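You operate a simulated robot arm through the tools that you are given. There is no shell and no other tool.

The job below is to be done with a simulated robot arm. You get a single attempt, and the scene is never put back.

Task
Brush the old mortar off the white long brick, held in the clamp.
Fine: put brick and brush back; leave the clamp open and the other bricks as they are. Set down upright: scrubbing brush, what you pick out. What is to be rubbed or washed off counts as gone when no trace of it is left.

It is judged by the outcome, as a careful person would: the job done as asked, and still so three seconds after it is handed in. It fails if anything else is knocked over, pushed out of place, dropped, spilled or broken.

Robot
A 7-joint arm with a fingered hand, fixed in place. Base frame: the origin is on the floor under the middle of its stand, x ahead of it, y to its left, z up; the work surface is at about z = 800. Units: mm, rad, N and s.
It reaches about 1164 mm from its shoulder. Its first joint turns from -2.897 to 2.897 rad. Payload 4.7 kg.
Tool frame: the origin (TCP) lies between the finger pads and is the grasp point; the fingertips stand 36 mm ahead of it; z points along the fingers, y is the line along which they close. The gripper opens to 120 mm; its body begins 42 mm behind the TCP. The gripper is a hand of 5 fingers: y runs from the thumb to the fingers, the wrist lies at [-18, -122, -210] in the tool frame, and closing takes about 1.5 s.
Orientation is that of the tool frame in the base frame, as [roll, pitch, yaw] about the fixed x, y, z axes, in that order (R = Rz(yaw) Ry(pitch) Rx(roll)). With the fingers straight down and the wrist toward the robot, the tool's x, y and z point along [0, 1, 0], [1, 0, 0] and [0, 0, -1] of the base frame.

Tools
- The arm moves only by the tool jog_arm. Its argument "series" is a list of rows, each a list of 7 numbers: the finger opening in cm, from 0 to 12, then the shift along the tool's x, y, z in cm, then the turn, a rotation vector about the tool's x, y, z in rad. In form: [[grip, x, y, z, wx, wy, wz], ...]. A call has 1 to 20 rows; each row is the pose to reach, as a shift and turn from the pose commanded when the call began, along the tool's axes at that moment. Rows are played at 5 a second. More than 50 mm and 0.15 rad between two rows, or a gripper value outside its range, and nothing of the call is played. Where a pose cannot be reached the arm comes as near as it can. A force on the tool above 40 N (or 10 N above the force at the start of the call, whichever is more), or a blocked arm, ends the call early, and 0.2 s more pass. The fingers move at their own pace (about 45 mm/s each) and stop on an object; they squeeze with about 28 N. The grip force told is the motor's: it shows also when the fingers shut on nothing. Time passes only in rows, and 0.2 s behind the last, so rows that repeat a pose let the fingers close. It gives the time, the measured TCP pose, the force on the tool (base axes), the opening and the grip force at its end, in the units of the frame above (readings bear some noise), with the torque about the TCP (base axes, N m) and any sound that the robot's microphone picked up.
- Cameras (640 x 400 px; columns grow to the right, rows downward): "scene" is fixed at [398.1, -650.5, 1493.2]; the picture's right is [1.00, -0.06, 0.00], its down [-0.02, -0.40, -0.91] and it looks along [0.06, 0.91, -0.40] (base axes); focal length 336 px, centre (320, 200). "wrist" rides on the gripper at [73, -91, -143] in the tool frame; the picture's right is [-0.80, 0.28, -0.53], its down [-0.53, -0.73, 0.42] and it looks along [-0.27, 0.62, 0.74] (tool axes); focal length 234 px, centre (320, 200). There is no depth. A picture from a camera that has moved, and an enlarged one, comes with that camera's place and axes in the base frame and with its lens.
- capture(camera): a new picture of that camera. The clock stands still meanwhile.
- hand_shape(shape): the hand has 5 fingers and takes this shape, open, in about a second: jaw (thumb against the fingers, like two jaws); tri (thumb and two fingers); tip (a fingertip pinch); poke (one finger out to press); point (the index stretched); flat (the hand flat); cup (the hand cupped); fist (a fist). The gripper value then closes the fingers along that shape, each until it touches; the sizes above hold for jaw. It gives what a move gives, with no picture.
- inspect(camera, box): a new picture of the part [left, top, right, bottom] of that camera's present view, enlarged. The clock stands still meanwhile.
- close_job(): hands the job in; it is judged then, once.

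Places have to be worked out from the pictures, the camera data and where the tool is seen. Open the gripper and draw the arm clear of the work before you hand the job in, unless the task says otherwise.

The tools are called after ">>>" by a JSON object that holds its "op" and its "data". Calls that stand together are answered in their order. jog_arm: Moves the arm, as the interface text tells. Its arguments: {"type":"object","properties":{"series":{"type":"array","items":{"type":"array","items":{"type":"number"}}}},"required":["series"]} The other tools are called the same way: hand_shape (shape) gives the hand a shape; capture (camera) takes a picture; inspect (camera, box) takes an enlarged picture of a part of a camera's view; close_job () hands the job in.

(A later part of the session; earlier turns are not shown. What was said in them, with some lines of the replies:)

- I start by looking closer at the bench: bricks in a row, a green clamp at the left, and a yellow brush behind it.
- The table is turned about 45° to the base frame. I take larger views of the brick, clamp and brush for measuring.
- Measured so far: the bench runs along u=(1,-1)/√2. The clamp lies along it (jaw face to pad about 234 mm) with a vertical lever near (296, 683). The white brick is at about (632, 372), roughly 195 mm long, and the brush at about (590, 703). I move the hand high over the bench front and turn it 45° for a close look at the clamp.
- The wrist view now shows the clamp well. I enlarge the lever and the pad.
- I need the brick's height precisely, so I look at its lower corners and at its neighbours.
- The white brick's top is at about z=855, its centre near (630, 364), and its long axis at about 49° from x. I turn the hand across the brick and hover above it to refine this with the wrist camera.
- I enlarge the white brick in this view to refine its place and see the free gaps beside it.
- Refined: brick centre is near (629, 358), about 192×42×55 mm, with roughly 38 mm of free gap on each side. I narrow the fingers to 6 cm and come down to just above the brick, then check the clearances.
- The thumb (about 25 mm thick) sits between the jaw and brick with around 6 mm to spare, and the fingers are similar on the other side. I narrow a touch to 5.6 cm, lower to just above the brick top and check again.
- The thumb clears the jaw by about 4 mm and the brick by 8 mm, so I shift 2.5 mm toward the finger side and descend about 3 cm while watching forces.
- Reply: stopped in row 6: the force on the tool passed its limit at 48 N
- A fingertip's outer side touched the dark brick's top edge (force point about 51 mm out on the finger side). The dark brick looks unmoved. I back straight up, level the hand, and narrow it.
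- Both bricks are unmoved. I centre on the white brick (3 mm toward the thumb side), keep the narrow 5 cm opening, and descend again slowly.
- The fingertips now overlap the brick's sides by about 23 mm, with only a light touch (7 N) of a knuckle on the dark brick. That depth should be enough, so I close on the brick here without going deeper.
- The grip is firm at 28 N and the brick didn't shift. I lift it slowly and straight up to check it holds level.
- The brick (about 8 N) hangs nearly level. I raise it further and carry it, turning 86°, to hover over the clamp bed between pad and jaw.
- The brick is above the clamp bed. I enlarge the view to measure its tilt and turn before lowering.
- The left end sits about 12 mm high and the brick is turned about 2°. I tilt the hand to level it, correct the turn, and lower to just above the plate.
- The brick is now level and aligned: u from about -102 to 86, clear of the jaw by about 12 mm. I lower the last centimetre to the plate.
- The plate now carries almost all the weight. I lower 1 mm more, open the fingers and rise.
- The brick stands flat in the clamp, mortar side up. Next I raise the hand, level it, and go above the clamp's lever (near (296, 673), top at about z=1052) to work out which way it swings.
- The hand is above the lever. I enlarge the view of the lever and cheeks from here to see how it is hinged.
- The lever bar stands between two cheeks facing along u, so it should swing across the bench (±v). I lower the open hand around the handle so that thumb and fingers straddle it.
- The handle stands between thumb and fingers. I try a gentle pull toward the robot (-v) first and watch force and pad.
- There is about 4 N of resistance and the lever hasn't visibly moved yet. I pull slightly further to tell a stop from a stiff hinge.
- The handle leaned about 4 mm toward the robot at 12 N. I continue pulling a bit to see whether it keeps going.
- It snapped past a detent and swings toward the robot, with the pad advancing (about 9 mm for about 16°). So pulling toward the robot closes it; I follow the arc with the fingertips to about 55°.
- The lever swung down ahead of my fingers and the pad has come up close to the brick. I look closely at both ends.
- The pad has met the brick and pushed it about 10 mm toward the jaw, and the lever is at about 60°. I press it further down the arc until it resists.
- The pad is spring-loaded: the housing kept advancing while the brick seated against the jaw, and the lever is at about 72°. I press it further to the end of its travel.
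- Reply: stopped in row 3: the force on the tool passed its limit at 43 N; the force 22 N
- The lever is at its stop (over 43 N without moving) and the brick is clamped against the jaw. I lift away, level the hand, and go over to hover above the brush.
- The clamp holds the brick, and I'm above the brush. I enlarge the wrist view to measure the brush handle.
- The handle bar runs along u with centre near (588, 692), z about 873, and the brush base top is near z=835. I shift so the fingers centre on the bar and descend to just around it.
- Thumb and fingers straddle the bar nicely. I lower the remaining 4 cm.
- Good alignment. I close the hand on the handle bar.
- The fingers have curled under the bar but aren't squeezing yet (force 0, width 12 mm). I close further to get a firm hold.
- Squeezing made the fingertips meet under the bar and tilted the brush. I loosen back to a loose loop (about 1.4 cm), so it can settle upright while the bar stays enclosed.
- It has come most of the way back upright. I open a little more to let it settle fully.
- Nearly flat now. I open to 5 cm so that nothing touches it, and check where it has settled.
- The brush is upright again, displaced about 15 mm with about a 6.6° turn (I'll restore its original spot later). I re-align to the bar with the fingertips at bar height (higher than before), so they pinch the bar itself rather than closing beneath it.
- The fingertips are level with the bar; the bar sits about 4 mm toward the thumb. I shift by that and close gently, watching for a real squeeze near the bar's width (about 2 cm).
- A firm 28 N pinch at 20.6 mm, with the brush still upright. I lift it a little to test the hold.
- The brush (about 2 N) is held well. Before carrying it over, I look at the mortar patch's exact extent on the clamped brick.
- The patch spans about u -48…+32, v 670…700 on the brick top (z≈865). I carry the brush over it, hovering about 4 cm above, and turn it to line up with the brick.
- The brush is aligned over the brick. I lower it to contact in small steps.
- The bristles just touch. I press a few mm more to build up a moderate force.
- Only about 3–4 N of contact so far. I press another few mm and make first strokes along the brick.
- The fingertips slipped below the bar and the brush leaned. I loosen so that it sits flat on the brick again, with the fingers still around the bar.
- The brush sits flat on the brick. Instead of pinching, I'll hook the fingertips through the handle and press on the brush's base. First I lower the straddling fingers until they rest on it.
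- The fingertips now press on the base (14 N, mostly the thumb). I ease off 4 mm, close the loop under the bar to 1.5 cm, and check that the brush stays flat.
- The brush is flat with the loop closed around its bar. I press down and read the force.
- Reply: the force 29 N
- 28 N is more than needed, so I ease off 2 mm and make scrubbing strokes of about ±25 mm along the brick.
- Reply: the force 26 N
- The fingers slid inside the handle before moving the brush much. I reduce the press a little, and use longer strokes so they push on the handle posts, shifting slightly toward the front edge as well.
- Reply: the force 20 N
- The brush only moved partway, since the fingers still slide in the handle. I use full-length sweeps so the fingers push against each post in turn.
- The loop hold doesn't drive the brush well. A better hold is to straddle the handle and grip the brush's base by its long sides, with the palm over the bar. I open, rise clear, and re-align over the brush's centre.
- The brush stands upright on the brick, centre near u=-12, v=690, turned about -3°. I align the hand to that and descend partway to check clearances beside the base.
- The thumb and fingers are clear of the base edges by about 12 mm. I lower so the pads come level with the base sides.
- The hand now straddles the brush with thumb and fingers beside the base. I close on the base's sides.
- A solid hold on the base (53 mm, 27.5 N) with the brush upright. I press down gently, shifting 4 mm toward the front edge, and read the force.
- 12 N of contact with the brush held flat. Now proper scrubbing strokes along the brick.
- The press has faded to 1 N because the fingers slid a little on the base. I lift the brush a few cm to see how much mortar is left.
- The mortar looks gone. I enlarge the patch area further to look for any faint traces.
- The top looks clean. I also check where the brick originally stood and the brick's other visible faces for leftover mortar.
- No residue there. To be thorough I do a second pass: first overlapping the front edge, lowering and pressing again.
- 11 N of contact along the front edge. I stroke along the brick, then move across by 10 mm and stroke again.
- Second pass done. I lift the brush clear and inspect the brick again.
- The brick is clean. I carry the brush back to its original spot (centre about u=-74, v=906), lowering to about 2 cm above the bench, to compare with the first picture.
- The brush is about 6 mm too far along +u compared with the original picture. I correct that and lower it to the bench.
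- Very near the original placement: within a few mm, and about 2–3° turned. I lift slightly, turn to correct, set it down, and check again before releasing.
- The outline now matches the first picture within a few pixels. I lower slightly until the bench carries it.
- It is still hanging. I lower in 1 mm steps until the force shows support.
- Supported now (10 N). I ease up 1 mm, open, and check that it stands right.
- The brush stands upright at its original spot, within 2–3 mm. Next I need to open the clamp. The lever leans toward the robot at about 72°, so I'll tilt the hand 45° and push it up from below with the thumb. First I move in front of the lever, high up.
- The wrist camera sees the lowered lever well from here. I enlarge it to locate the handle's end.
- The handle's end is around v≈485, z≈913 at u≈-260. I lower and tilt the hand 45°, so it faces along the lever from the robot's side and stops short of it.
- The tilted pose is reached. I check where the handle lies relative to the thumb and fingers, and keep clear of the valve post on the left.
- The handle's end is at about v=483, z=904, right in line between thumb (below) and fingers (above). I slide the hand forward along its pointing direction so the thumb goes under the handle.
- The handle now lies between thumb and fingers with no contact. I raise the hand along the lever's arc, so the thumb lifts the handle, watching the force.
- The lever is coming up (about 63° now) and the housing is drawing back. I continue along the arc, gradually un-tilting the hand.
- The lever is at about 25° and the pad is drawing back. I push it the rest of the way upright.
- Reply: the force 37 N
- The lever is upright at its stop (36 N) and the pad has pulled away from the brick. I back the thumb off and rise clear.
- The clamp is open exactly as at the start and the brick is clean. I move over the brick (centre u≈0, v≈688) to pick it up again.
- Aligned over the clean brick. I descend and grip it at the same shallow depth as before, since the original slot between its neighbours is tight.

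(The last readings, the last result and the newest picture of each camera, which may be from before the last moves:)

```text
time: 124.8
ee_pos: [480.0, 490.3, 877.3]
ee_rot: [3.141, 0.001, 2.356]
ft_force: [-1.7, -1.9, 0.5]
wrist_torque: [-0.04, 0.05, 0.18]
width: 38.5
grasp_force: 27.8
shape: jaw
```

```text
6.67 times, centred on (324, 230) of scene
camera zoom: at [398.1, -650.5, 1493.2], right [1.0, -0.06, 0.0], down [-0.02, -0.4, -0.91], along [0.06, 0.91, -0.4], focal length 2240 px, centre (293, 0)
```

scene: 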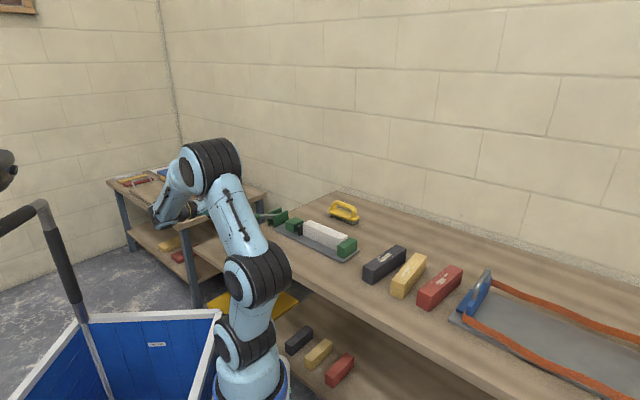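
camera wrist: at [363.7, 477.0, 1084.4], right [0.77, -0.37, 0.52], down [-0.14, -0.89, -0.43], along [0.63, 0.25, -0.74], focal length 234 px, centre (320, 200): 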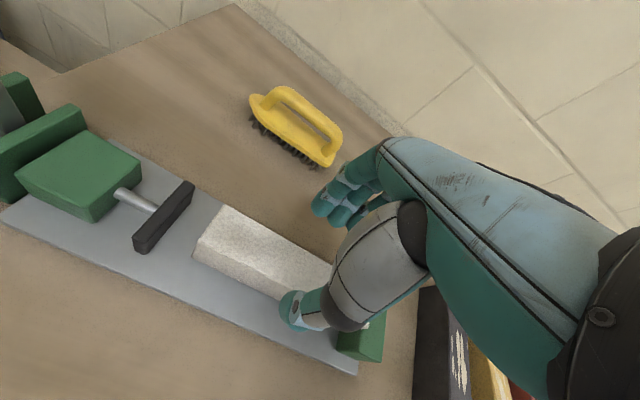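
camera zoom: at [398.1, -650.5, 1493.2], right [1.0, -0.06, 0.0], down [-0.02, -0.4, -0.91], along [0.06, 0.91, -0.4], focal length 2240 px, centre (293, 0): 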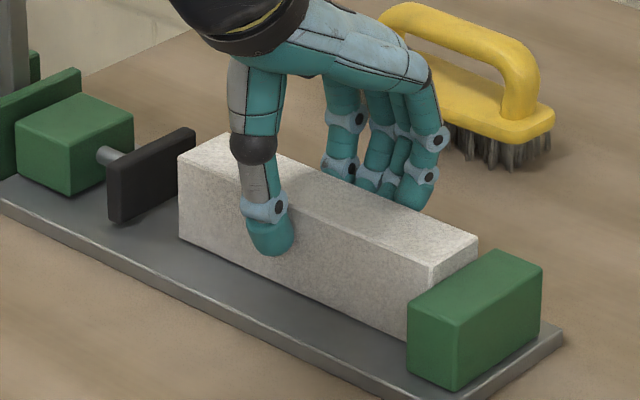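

Firm grip. I ease the brick 3 mm away from the jaw while lifting, then rise above the clamp.

>>> {"op": "jog_arm", "data": {"series": [[3, 0.3, 0, -0.2, 0, 0, 0], [3, 0.5, 0, -0.6, 0, 0, 0], [3, 0.5, 0, -1.4, 0, 0, 0], [3, 0.5, 0, -2.6, 0, 0, 0], [3, 0.5, 0, -4.0, 0, 0, 0], [3, 0.5, 0, -5.5, 0, 0, 0], [3, 0.5, 0, -7.0, 0, 0, 0], [3, 0.5, 0, -8.5, 0, 0, 0], [3, 0.5, 0, -8.5, 0, 0, 0]]}}

>>> {"op": "inspect", "data": {"camera": "scene", "box": [276, 190, 372, 250]}}

>>> {"op": "inspect", "data": {"camera": "wrist", "box": [180, 150, 340, 250]}}

```text
time: 126.8
ee_pos: [474.5, 495.1, 962.3]
ee_rot: [-3.141, 0.0, 2.356]
ft_force: [-0.5, -0.1, -7.4]
wrist_torque: [0.06, 0.05, 0.03]
width: 37.9
grasp_force: 27.8
shape: jaw
```

```text
6.67 times, centred on (324, 220) of scene
camera zoom: at [398.1, -650.5, 1493.2], right [1.0, -0.06, 0.0], down [-0.02, -0.4, -0.91], along [0.06, 0.91, -0.4], focal length 2240 px, centre (293, 67)
```

zoom: 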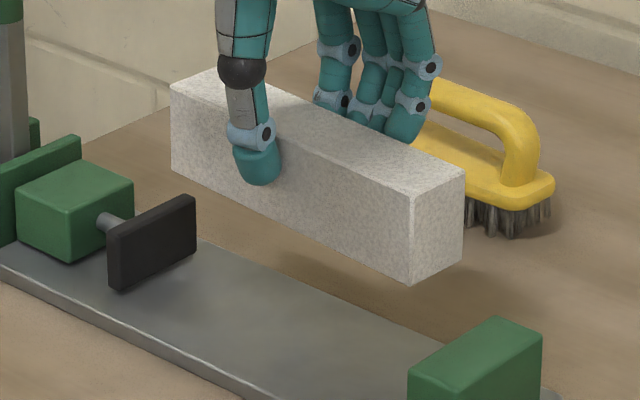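

```text
4.00 times, centred on (260, 200) of wrist
camera zoom: at [360.3, 480.7, 1106.5], right [0.77, -0.37, 0.53], down [-0.14, -0.89, -0.42], along [0.63, 0.25, -0.74], focal length 937 px, centre (560, 200)
```

zoom: 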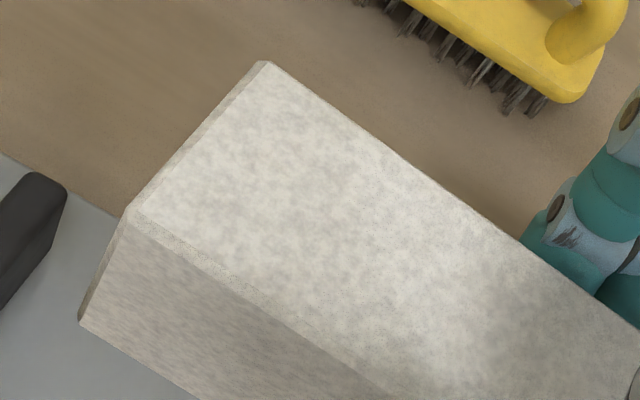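

The brick hangs level. I carry it back, turning about 82°, to hover over its original slot between the clamp and the dark brick.

>>> {"op": "jog_arm", "data": {"series": [[3, 0, 0, -1.2, 0, 0, 0], [3, 0, 0, -2.4, 0, 0, 0], [3, -1.28, 0.14, -2.4, 0, 0, 0.09], [3, -2.56, 0.29, -2.4, 0, 0, 0.18], [3, -3.84, 0.43, -2.4, 0, 0, 0.27], [3, -5.12, 0.58, -2.4, 0, 0, 0.36], [3, -6.39, 0.72, -2.4, 0, 0, 0.45], [3, -7.67, 0.86, -2.4, 0, 0, 0.54], [3, -8.95, 1.01, -2.4, 0, 0, 0.63], [3, -10.23, 1.15, -2.4, 0, 0, 0.72], [3, -11.51, 1.29, -2.4, 0, 0, 0.81], [3, -12.79, 1.44, -2.4, 0, 0, 0.9], [3, -14.07, 1.58, -2.4, 0, 0, 0.99], [3, -15.35, 1.73, -2.4, 0, 0, 1.08], [3, -16.62, 1.87, -2.4, 0, 0, 1.17], [3, -17.9, 2.01, -2.4, 0, 0, 1.26], [3, -19.18, 2.16, -2.4, 0, 0, 1.35], [3, -20.46, 2.3, -2.4, 0, 0, 1.44], [3, -20.46, 2.3, -2.4, 0, 0, 1.44]]}}

>>> {"op": "inspect", "data": {"camera": "scene", "box": [320, 200, 432, 270]}}

>>> {"op": "capture", "data": {"camera": "wrist"}}

```text
time: 130.8
ee_pos: [638.1, 366.3, 986.2]
ee_rot: [3.141, 0.0, 0.914]
ft_force: [0.5, 0.4, -7.8]
wrist_torque: [0.03, -0.06, -0.01]
width: 37.6
grasp_force: 28.0
shape: jaw
```

```text
5.71 times, centred on (376, 235) of scene
camera zoom: at [398.1, -650.5, 1493.2], right [1.0, -0.06, 0.0], down [-0.02, -0.4, -0.91], along [0.06, 0.91, -0.4], focal length 1920 px, centre (0, 0)
```

zoom: 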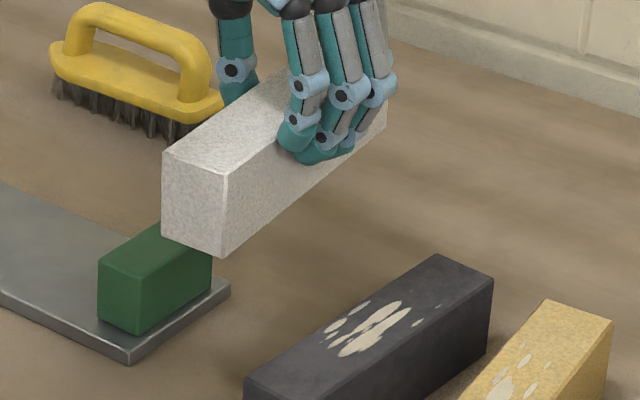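

```text
taken
camera wrist: at [611.3, 478.1, 1131.1], right [-0.27, -0.81, 0.53], down [-0.91, 0.02, -0.42], along [0.33, -0.59, -0.74], focal length 234 px, centre (320, 200)
```

wrist: 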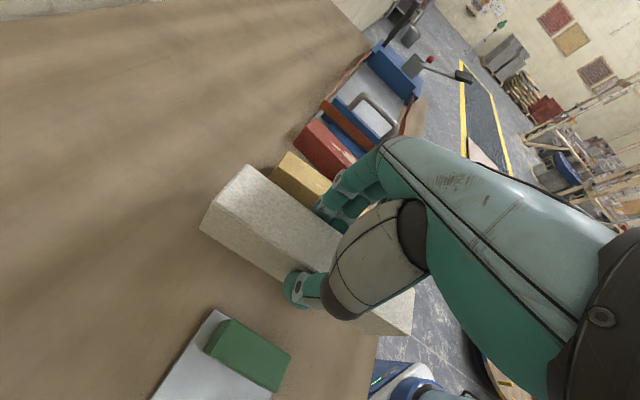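

The near end matches the original position within about 3 mm. I check the far end and tilt in close-up before lowering.

>>> {"op": "inspect", "data": {"camera": "scene", "box": [340, 205, 396, 240]}}

>>> {"op": "inspect", "data": {"camera": "wrist", "box": [185, 150, 345, 250]}}

>>> {"op": "inspect", "data": {"camera": "wrist", "box": [270, 240, 430, 340]}}

```text
11.43 times, centred on (368, 222) of scene
camera zoom: at [398.1, -650.5, 1493.2], right [1.0, -0.06, 0.0], down [-0.02, -0.4, -0.91], along [0.06, 0.91, -0.4], focal length 3840 px, centre (-229, -57)
```

zoom: 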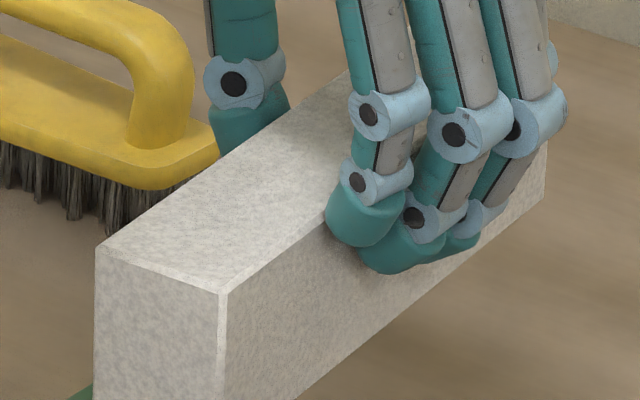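

```text
4.00 times, centred on (265, 200) of wrist
camera zoom: at [611.3, 478.1, 1131.1], right [-0.27, -0.81, 0.53], down [-0.91, 0.02, -0.42], along [0.33, -0.59, -0.74], focal length 937 px, centre (540, 200)
```

zoom: 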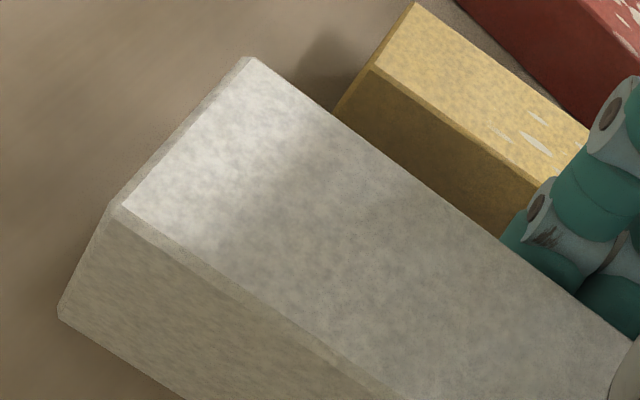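

```text
4.00 times, centred on (350, 290) of wrist
camera zoom: at [611.3, 478.1, 1131.1], right [-0.27, -0.81, 0.53], down [-0.91, 0.02, -0.42], along [0.33, -0.59, -0.74], focal length 937 px, centre (200, -160)
```

zoom: 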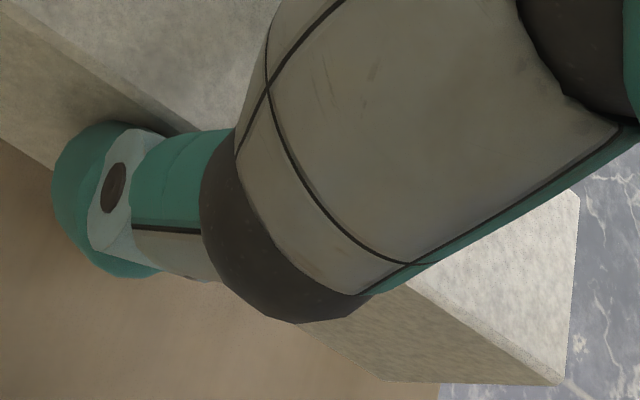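

The brick is level. It needs about a 3.5 mm shift and 1.8° turn to match its original pose. I apply that and lower to about 2 cm above the bench.

>>> {"op": "jog_arm", "data": {"series": [[3, -0.12, -0.35, 0, 0, 0, -0.031], [3, -0.12, -0.35, 2, 0, 0, -0.031], [3, -0.12, -0.35, 4, 0, 0, -0.031], [3, -0.12, -0.35, 6, 0, 0, -0.031], [3, -0.12, -0.35, 7.5, 0, 0, -0.031], [3, -0.12, -0.35, 9, 0, 0, -0.031], [3, -0.12, -0.35, 10, 0, 0, -0.031], [3, -0.12, -0.35, 10, 0, 0, -0.031]]}}

>>> {"op": "inspect", "data": {"camera": "scene", "box": [335, 230, 399, 270]}}

>>> {"op": "inspect", "data": {"camera": "scene", "box": [335, 210, 431, 270]}}

>>> {"op": "inspect", "data": {"camera": "wrist", "box": [160, 200, 352, 320]}}

```text
time: 132.6
ee_pos: [633.6, 369.0, 885.5]
ee_rot: [3.141, 0.002, 0.948]
ft_force: [0.4, 0.8, -8.3]
wrist_torque: [0.01, -0.05, 0.05]
width: 37.6
grasp_force: 27.7
shape: jaw
```

```text
10.00 times, centred on (367, 250) of scene
camera zoom: at [398.1, -650.5, 1493.2], right [1.0, -0.06, 0.0], down [-0.02, -0.4, -0.91], along [0.06, 0.91, -0.4], focal length 3360 px, centre (-150, -300)
```

zoom: 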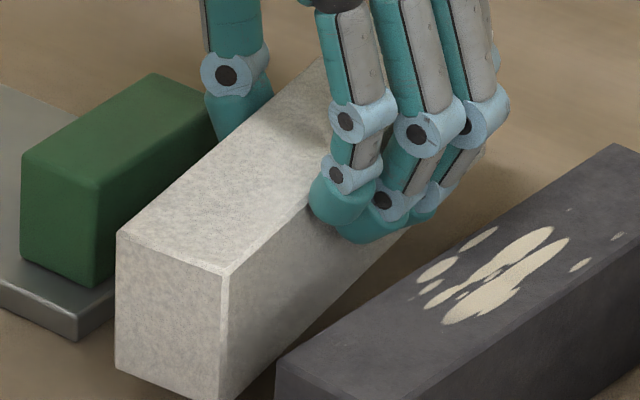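

```text
6.67 times, centred on (383, 240) of scene
camera zoom: at [398.1, -650.5, 1493.2], right [1.0, -0.06, 0.0], down [-0.02, -0.4, -0.91], along [0.06, 0.91, -0.4], focal length 2240 px, centre (-100, -67)
```

zoom: 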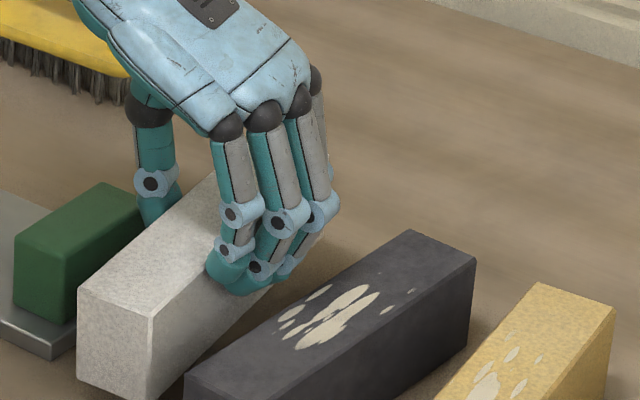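

```text
3.33 times, centred on (256, 260) of wrist
camera zoom: at [603.2, 479.5, 1030.6], right [-0.24, -0.82, 0.53], down [-0.91, 0.0, -0.42], along [0.35, -0.58, -0.74], focal length 781 px, centre (533, 0)
```

zoom: 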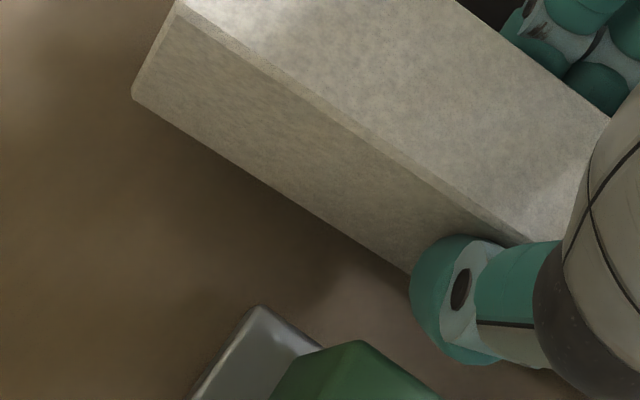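

The pose is within about 2–3 mm. I nudge 2 mm toward +u and lower until the bench takes the weight.

>>> {"op": "jog_arm", "data": {"series": [[3, 0, 0.2, 0.5, 0, 0, 0], [3, 0, 0.2, 1.0, 0, 0, 0], [3, 0, 0.2, 1.4, 0, 0, 0], [3, 0, 0.2, 1.6, 0, 0, 0], [3, 0, 0.2, 1.75, 0, 0, 0], [3, 0, 0.2, 1.75, 0, 0, 0]]}}

>>> {"op": "inspect", "data": {"camera": "scene", "box": [335, 245, 399, 285]}}

>>> {"op": "inspect", "data": {"camera": "scene", "box": [335, 230, 399, 270]}}

```text
time: 133.9
ee_pos: [633.9, 365.5, 869.2]
ee_rot: [3.141, 0.001, 0.947]
ft_force: [-0.3, -0.4, -8.9]
wrist_torque: [0.07, -0.03, -0.04]
width: 37.9
grasp_force: 28.0
shape: jaw
```

```text
10.00 times, centred on (367, 265) of scene
camera zoom: at [398.1, -650.5, 1493.2], right [1.0, -0.06, 0.0], down [-0.02, -0.4, -0.91], along [0.06, 0.91, -0.4], focal length 3360 px, centre (-150, -450)
```

zoom: 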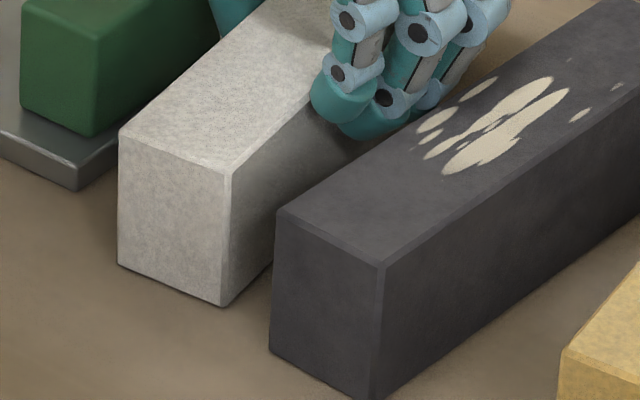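

```text
10.00 times, centred on (367, 250) of scene
camera zoom: at [398.1, -650.5, 1493.2], right [1.0, -0.06, 0.0], down [-0.02, -0.4, -0.91], along [0.06, 0.91, -0.4], focal length 3360 px, centre (-150, -300)
```

zoom: 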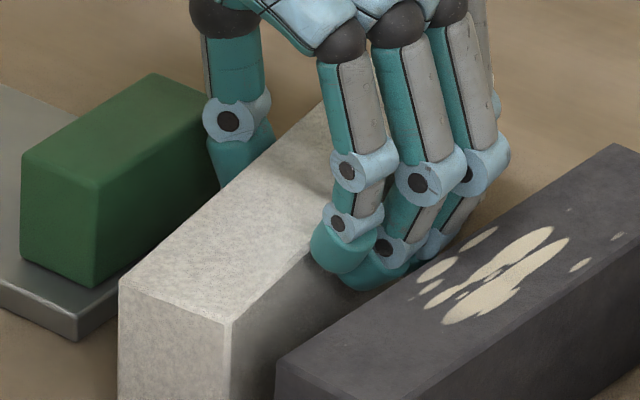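

The near end matches the original picture within 3–4 pixels and is still about 2 mm up. I lower the last bit.

>>> {"op": "jog_arm", "data": {"series": [[3, 0, 0, 0.1, 0, 0, 0], [3, 0, 0, 0.2, 0, 0, 0], [3, 0, 0, 0.3, 0, 0, 0], [3, 0, 0, 0.3, 0, 0, 0]]}}

>>> {"op": "inspect", "data": {"camera": "scene", "box": [335, 245, 399, 285]}}

```text
time: 134.9
ee_pos: [634.6, 366.8, 864.8]
ee_rot: [-3.141, 0.001, 0.948]
ft_force: [1.0, -0.7, -7.2]
wrist_torque: [-0.04, 0.03, 0.04]
width: 38.3
grasp_force: 27.6
shape: jaw
```

```text
10.00 times, centred on (367, 265) of scene
camera zoom: at [398.1, -650.5, 1493.2], right [1.0, -0.06, 0.0], down [-0.02, -0.4, -0.91], along [0.06, 0.91, -0.4], focal length 3360 px, centre (-150, -450)
```

zoom: 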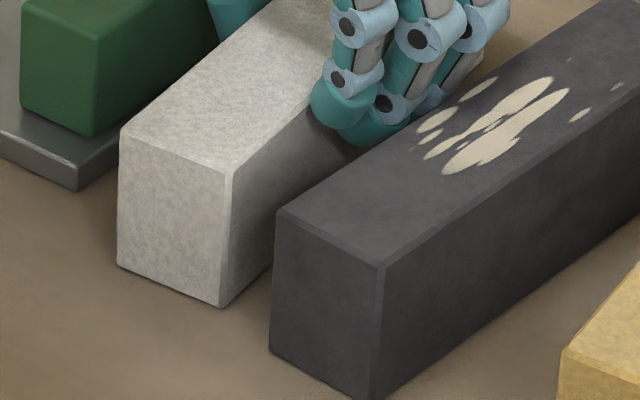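

The near end has touched down; the far end is still slightly high. I keep lowering in small steps so that the brick levels out.

>>> {"op": "jog_arm", "data": {"series": [[3, 0, 0, 0.15, 0, 0, 0], [3, 0, 0, 0.3, 0, 0, 0], [3, 0, 0, 0.4, 0, 0, 0], [3, 0, 0, 0.4, 0, 0, 0]]}}

>>> {"op": "inspect", "data": {"camera": "scene", "box": [335, 235, 415, 285]}}

>>> {"op": "inspect", "data": {"camera": "wrist", "box": [160, 200, 352, 320]}}

```text
time: 135.9
ee_pos: [634.1, 366.5, 863.8]
ee_rot: [3.141, -0.006, 0.949]
ft_force: [2.0, 0.9, 23.1]
wrist_torque: [-0.06, 0.12, 0.07]
width: 39.0
grasp_force: 28.7
shape: jaw
```

```text
8.00 times, centred on (375, 260) of scene
camera zoom: at [398.1, -650.5, 1493.2], right [1.0, -0.06, 0.0], down [-0.02, -0.4, -0.91], along [0.06, 0.91, -0.4], focal length 2688 px, centre (-120, -280)
```

zoom: 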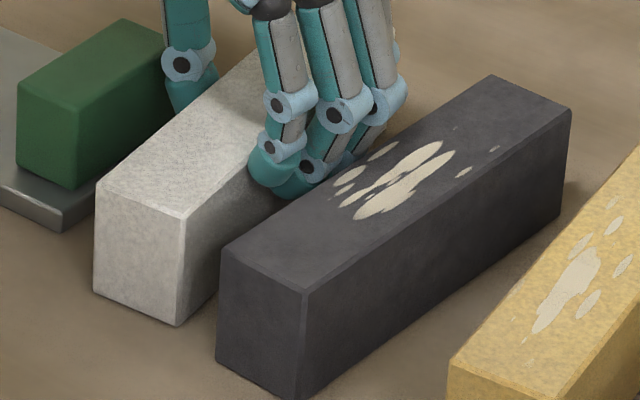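

```text
3.33 times, centred on (256, 260) of wrist
camera zoom: at [604.0, 477.6, 1008.6], right [-0.24, -0.82, 0.52], down [-0.9, 0.0, -0.43], along [0.35, -0.58, -0.74], focal length 781 px, centre (533, 0)
```

zoom: 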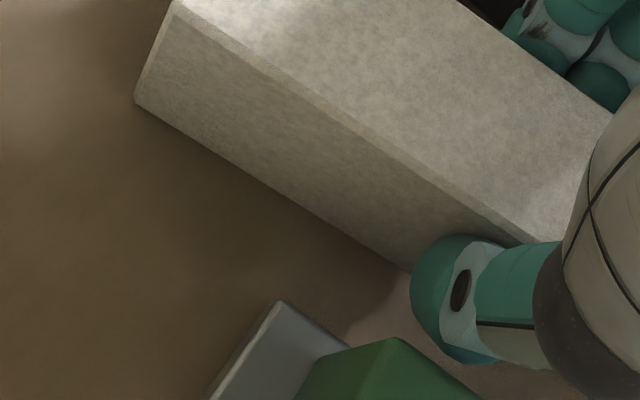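

The brick is down flat (23 N press), with its corners within 1–2 mm of the original. I ease the press, open just a little to stay clear of the neighbours, and rise straight up.

>>> {"op": "jog_arm", "data": {"series": [[3, 0, 0, -0.2, 0, 0, 0], [3.6, 0, 0, -0.25, 0, 0, 0], [4.2, 0, 0, -0.25, 0, 0, 0], [4.6, 0, 0, -0.25, 0, 0, 0], [4.8, 0, 0, -0.25, 0, 0, 0], [4.8, 0, 0, -0.25, 0, 0, 0]]}}

>>> {"op": "inspect", "data": {"camera": "scene", "box": [335, 235, 415, 285]}}

>>> {"op": "inspect", "data": {"camera": "wrist", "box": [160, 200, 352, 320]}}

```text
time: 137.3
ee_pos: [635.6, 365.5, 863.0]
ee_rot: [3.139, 0.0, 0.948]
ft_force: [-1.6, 2.0, -1.3]
wrist_torque: [0.0, -0.01, -0.05]
width: 47.2
grasp_force: 0.0
shape: jaw
```

```text
8.00 times, centred on (375, 260) of scene
camera zoom: at [398.1, -650.5, 1493.2], right [1.0, -0.06, 0.0], down [-0.02, -0.4, -0.91], along [0.06, 0.91, -0.4], focal length 2688 px, centre (-120, -280)
```

zoom: 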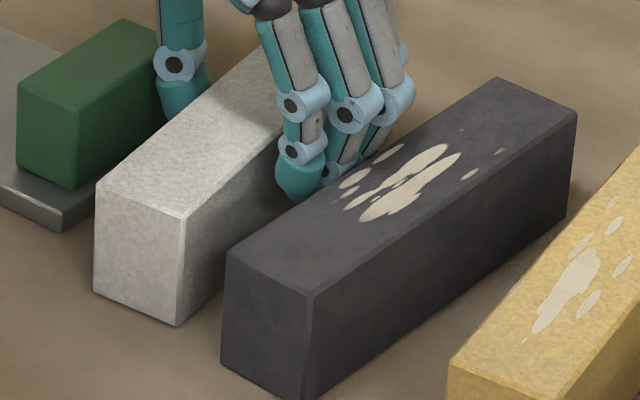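

```text
3.33 times, centred on (256, 260) of wrist
camera zoom: at [604.6, 477.8, 1008.1], right [-0.24, -0.82, 0.53], down [-0.91, 0.0, -0.42], along [0.35, -0.58, -0.74], focal length 781 px, centre (533, 0)
```

zoom: 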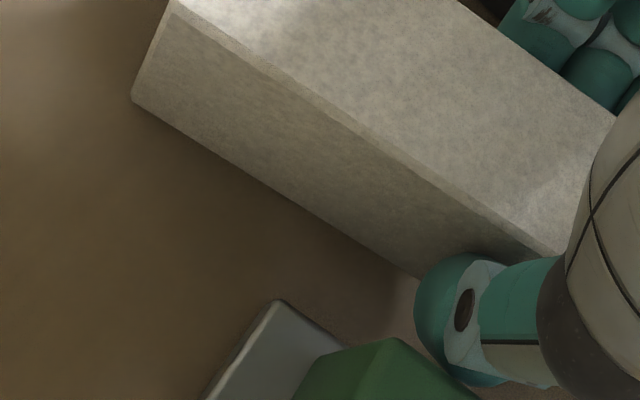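

Opening the fingers nudged the dark brick by about 2–3 mm, so I close back slightly to relieve that contact and rise straight up.

>>> {"op": "jog_arm", "data": {"series": [[4.4, 0, 0, 0, 0, 0, 0], [4.4, 0, 0, 0, 0, 0, 0], [4.4, 0, 0, -0.7, 0, 0, 0], [4.4, 0, 0, -1.5, 0, 0, 0], [4.4, 0, 0, -2.5, 0, 0, 0], [4.4, 0, 0, -4, 0, 0, 0], [4.4, 0, 0, -6, 0, 0, 0], [4.4, 0, 0, -6, 0, 0, 0]]}}

>>> {"op": "inspect", "data": {"camera": "scene", "box": [335, 245, 399, 285]}}

>>> {"op": "inspect", "data": {"camera": "scene", "box": [335, 230, 399, 270]}}

>>> {"op": "inspect", "data": {"camera": "scene", "box": [350, 225, 478, 305]}}

```text
time: 139.2
ee_pos: [634.4, 365.7, 925.0]
ee_rot: [-3.14, 0.002, 0.946]
ft_force: [0.0, 0.0, 0.3]
wrist_torque: [0.04, 0.0, 0.02]
width: 44.1
grasp_force: 0.1
shape: jaw
```

```text
10.00 times, centred on (367, 265) of scene
camera zoom: at [398.1, -650.5, 1493.2], right [1.0, -0.06, 0.0], down [-0.02, -0.4, -0.91], along [0.06, 0.91, -0.4], focal length 3360 px, centre (-150, -450)
```

zoom: 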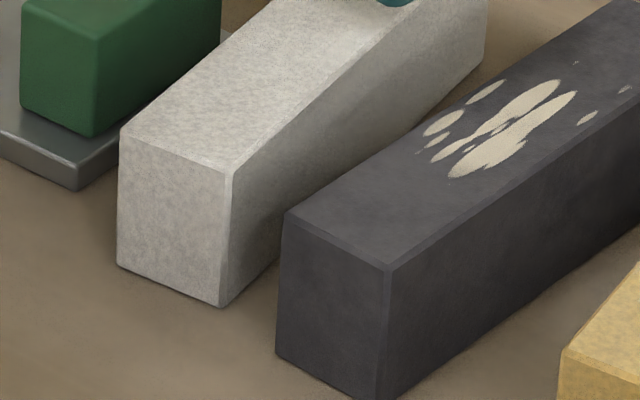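

```text
10.00 times, centred on (367, 250) of scene
camera zoom: at [398.1, -650.5, 1493.2], right [1.0, -0.06, 0.0], down [-0.02, -0.4, -0.91], along [0.06, 0.91, -0.4], focal length 3360 px, centre (-150, -300)
```

zoom: 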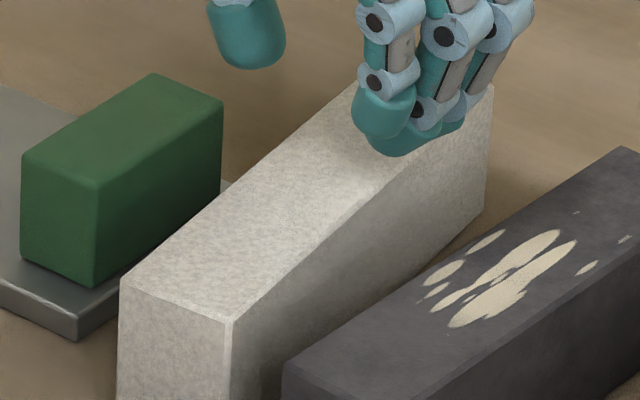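

```text
5.00 times, centred on (414, 265) of scene
camera zoom: at [398.1, -650.5, 1493.2], right [1.0, -0.06, 0.0], down [-0.02, -0.4, -0.91], along [0.06, 0.91, -0.4], focal length 1680 px, centre (-150, -125)
```

zoom: 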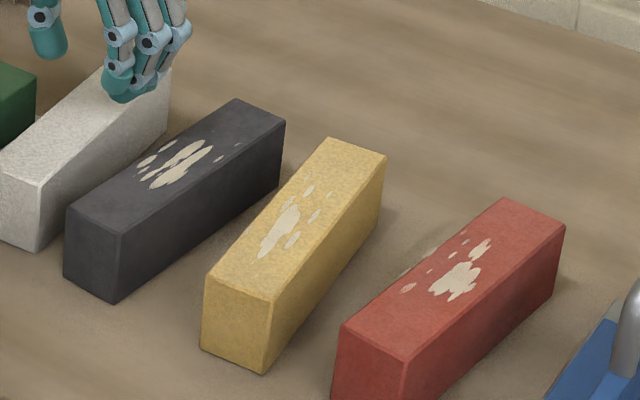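

White brick back in place (within a few mm), the dark one just 3 mm off and everything upright. I raise the hand well clear, open it, and draw the arm back to its starting area.

>>> {"op": "jog_arm", "data": {"series": [[4.4, 0, 0, -4, 0, 0, 0], [4.4, 0, 0, -8, 0, 0, 0], [6, 0, 0, -12.5, 0, 0, 0], [8, 0, 0, -17, 0, 0, 0], [10, 0, 0, -21, 0, 0, 0], [12, 0, 0, -25, 0, 0, 0], [12, 0, 0, -29, 0, 0, 0], [12, -3.3, 2.1, -29, 0, 0, -0.08], [12, -6.6, 4.2, -29, 0, 0, -0.16], [12, -9.9, 6.3, -29, 0, 0, -0.24], [12, -13.2, 8.35, -29, 0, 0, -0.32], [12, -16.5, 10.4, -29, 0, 0, -0.4], [12, -19.8, 12.5, -29, 0, 0, -0.48], [12, -23.1, 14.6, -29, 0, 0, -0.56], [12, -26.4, 16.7, -29, 0, 0, -0.62], [12, -26.4, 16.7, -29, 0, 0, -0.62]]}}

>>> {"op": "capture", "data": {"camera": "scene"}}

>>> {"op": "inspect", "data": {"camera": "scene", "box": [255, 185, 415, 285]}}

>>> {"op": "inspect", "data": {"camera": "scene", "box": [335, 230, 399, 270]}}

>>> {"op": "capture", "data": {"camera": "wrist"}}

```text
time: 142.6
ee_pos: [616.1, 53.9, 1213.8]
ee_rot: [-3.141, -0.001, 1.567]
ft_force: [-0.9, -0.3, -0.7]
wrist_torque: [0.03, -0.01, 0.01]
width: 119.7
grasp_force: 0.1
shape: jaw
```

```text
taken
```

scene: 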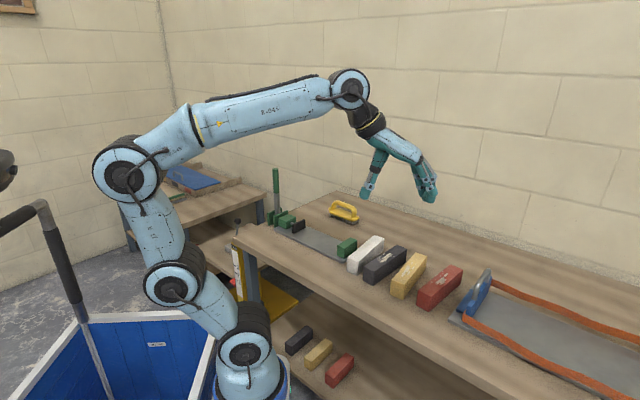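

```text
4.00 times, centred on (335, 235) of scene
camera zoom: at [398.1, -650.5, 1493.2], right [1.0, -0.06, 0.0], down [-0.02, -0.4, -0.91], along [0.06, 0.91, -0.4], focal length 1344 px, centre (260, 60)
```

zoom: 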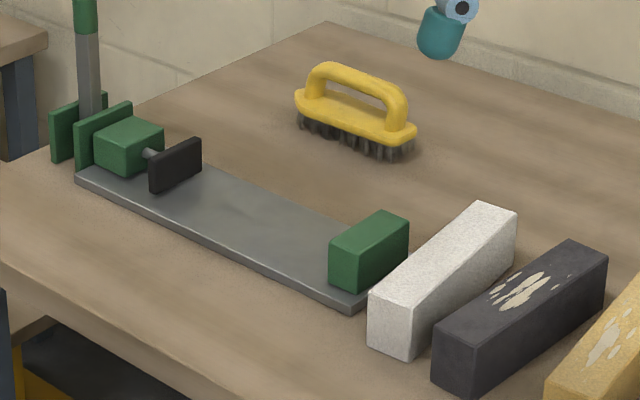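

```text
10.00 times, centred on (367, 250) of scene
camera zoom: at [398.1, -650.5, 1493.2], right [1.0, -0.06, 0.0], down [-0.02, -0.4, -0.91], along [0.06, 0.91, -0.4], focal length 3360 px, centre (-150, -300)
```

zoom: 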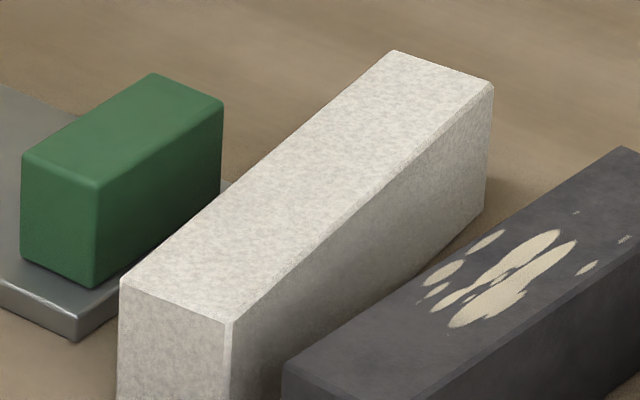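

```text
taken
camera wrist: at [526.9, 126.3, 1357.5], right [0.28, -0.81, 0.52], down [-0.73, -0.53, -0.42], along [0.62, -0.27, -0.74], focal length 234 px, centre (320, 200)
```

wrist: 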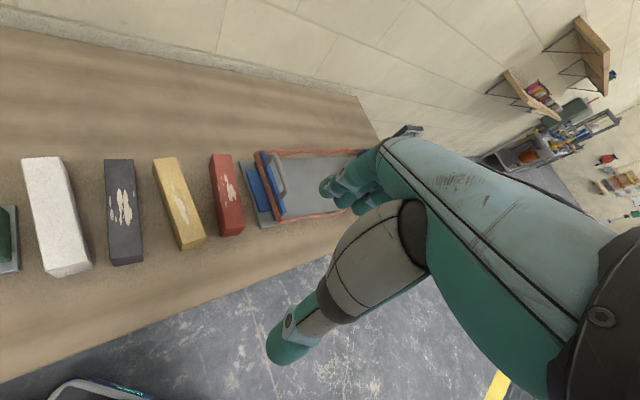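

Everything is back and the arm is at its start pose. One last close look at the brick's top from the wrist camera, for any leftover mortar.

>>> {"op": "inspect", "data": {"camera": "wrist", "box": [5, 145, 165, 285]}}

>>> {"op": "inspect", "data": {"camera": "wrist", "box": [15, 150, 95, 280]}}

>>> {"op": "inspect", "data": {"camera": "scene", "box": [312, 190, 376, 230]}}

```text
2.86 times, centred on (85, 215) of wrist
camera zoom: at [526.9, 126.3, 1357.5], right [0.28, -0.81, 0.52], down [-0.73, -0.53, -0.42], along [0.62, -0.27, -0.74], focal length 669 px, centre (991, 157)
```

zoom: 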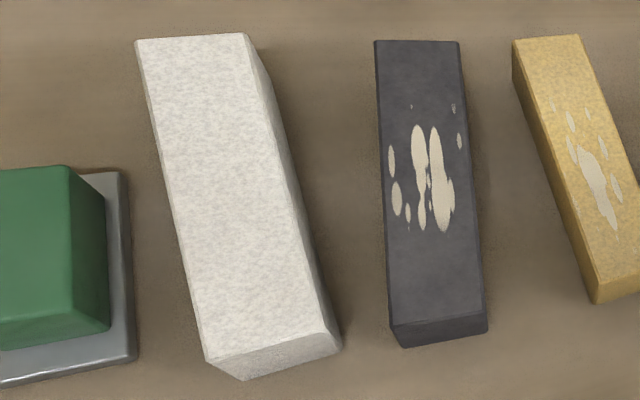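

```text
3.08 times, centred on (55, 215) of wrist
camera zoom: at [526.9, 126.3, 1357.5], right [0.28, -0.81, 0.52], down [-0.73, -0.53, -0.42], along [0.62, -0.27, -0.74], focal length 720 px, centre (1135, 154)
```

zoom: 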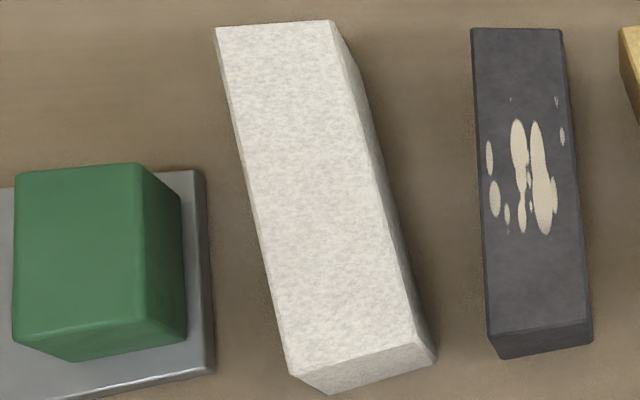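

```text
10.00 times, centred on (344, 210) of scene
camera zoom: at [398.1, -650.5, 1493.2], right [1.0, -0.06, 0.0], down [-0.02, -0.4, -0.91], along [0.06, 0.91, -0.4], focal length 3360 px, centre (80, 100)
```

zoom: 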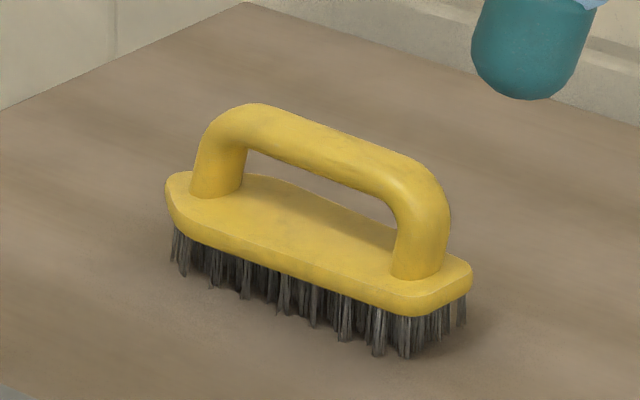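

The white brick shows no trace of mortar and stands back in its slot. The brush is upright at its place, the clamp is open, and the hand is open and clear of the work. I hand the job in.

>>> {"op": "close_job", "data": {}}

```text
The job is handed in.
```

I brushed the white long brick clean while it was held in the clamp, and handed the job in. Close-up views from both cameras show no mortar left on its top.

- **White brick:** it is back in its slot and upright, about 2–5 mm off its original position and turned about 1°.
- **Brush:** it stands upright at its original spot, within 2–3 mm. My first grip on it slipped and tilted it on the bench; I set it upright again before using it.
- **Clamp:** it is open, with the lever and pad where they were at the start.
- **Other bricks:** the dark brick moved about 3 mm when I opened the fingers beside it while setting the white brick down. I left it there, because nudging it back risked moving it further. The others look as they were.

The hand is open and the arm is back at its starting pose.
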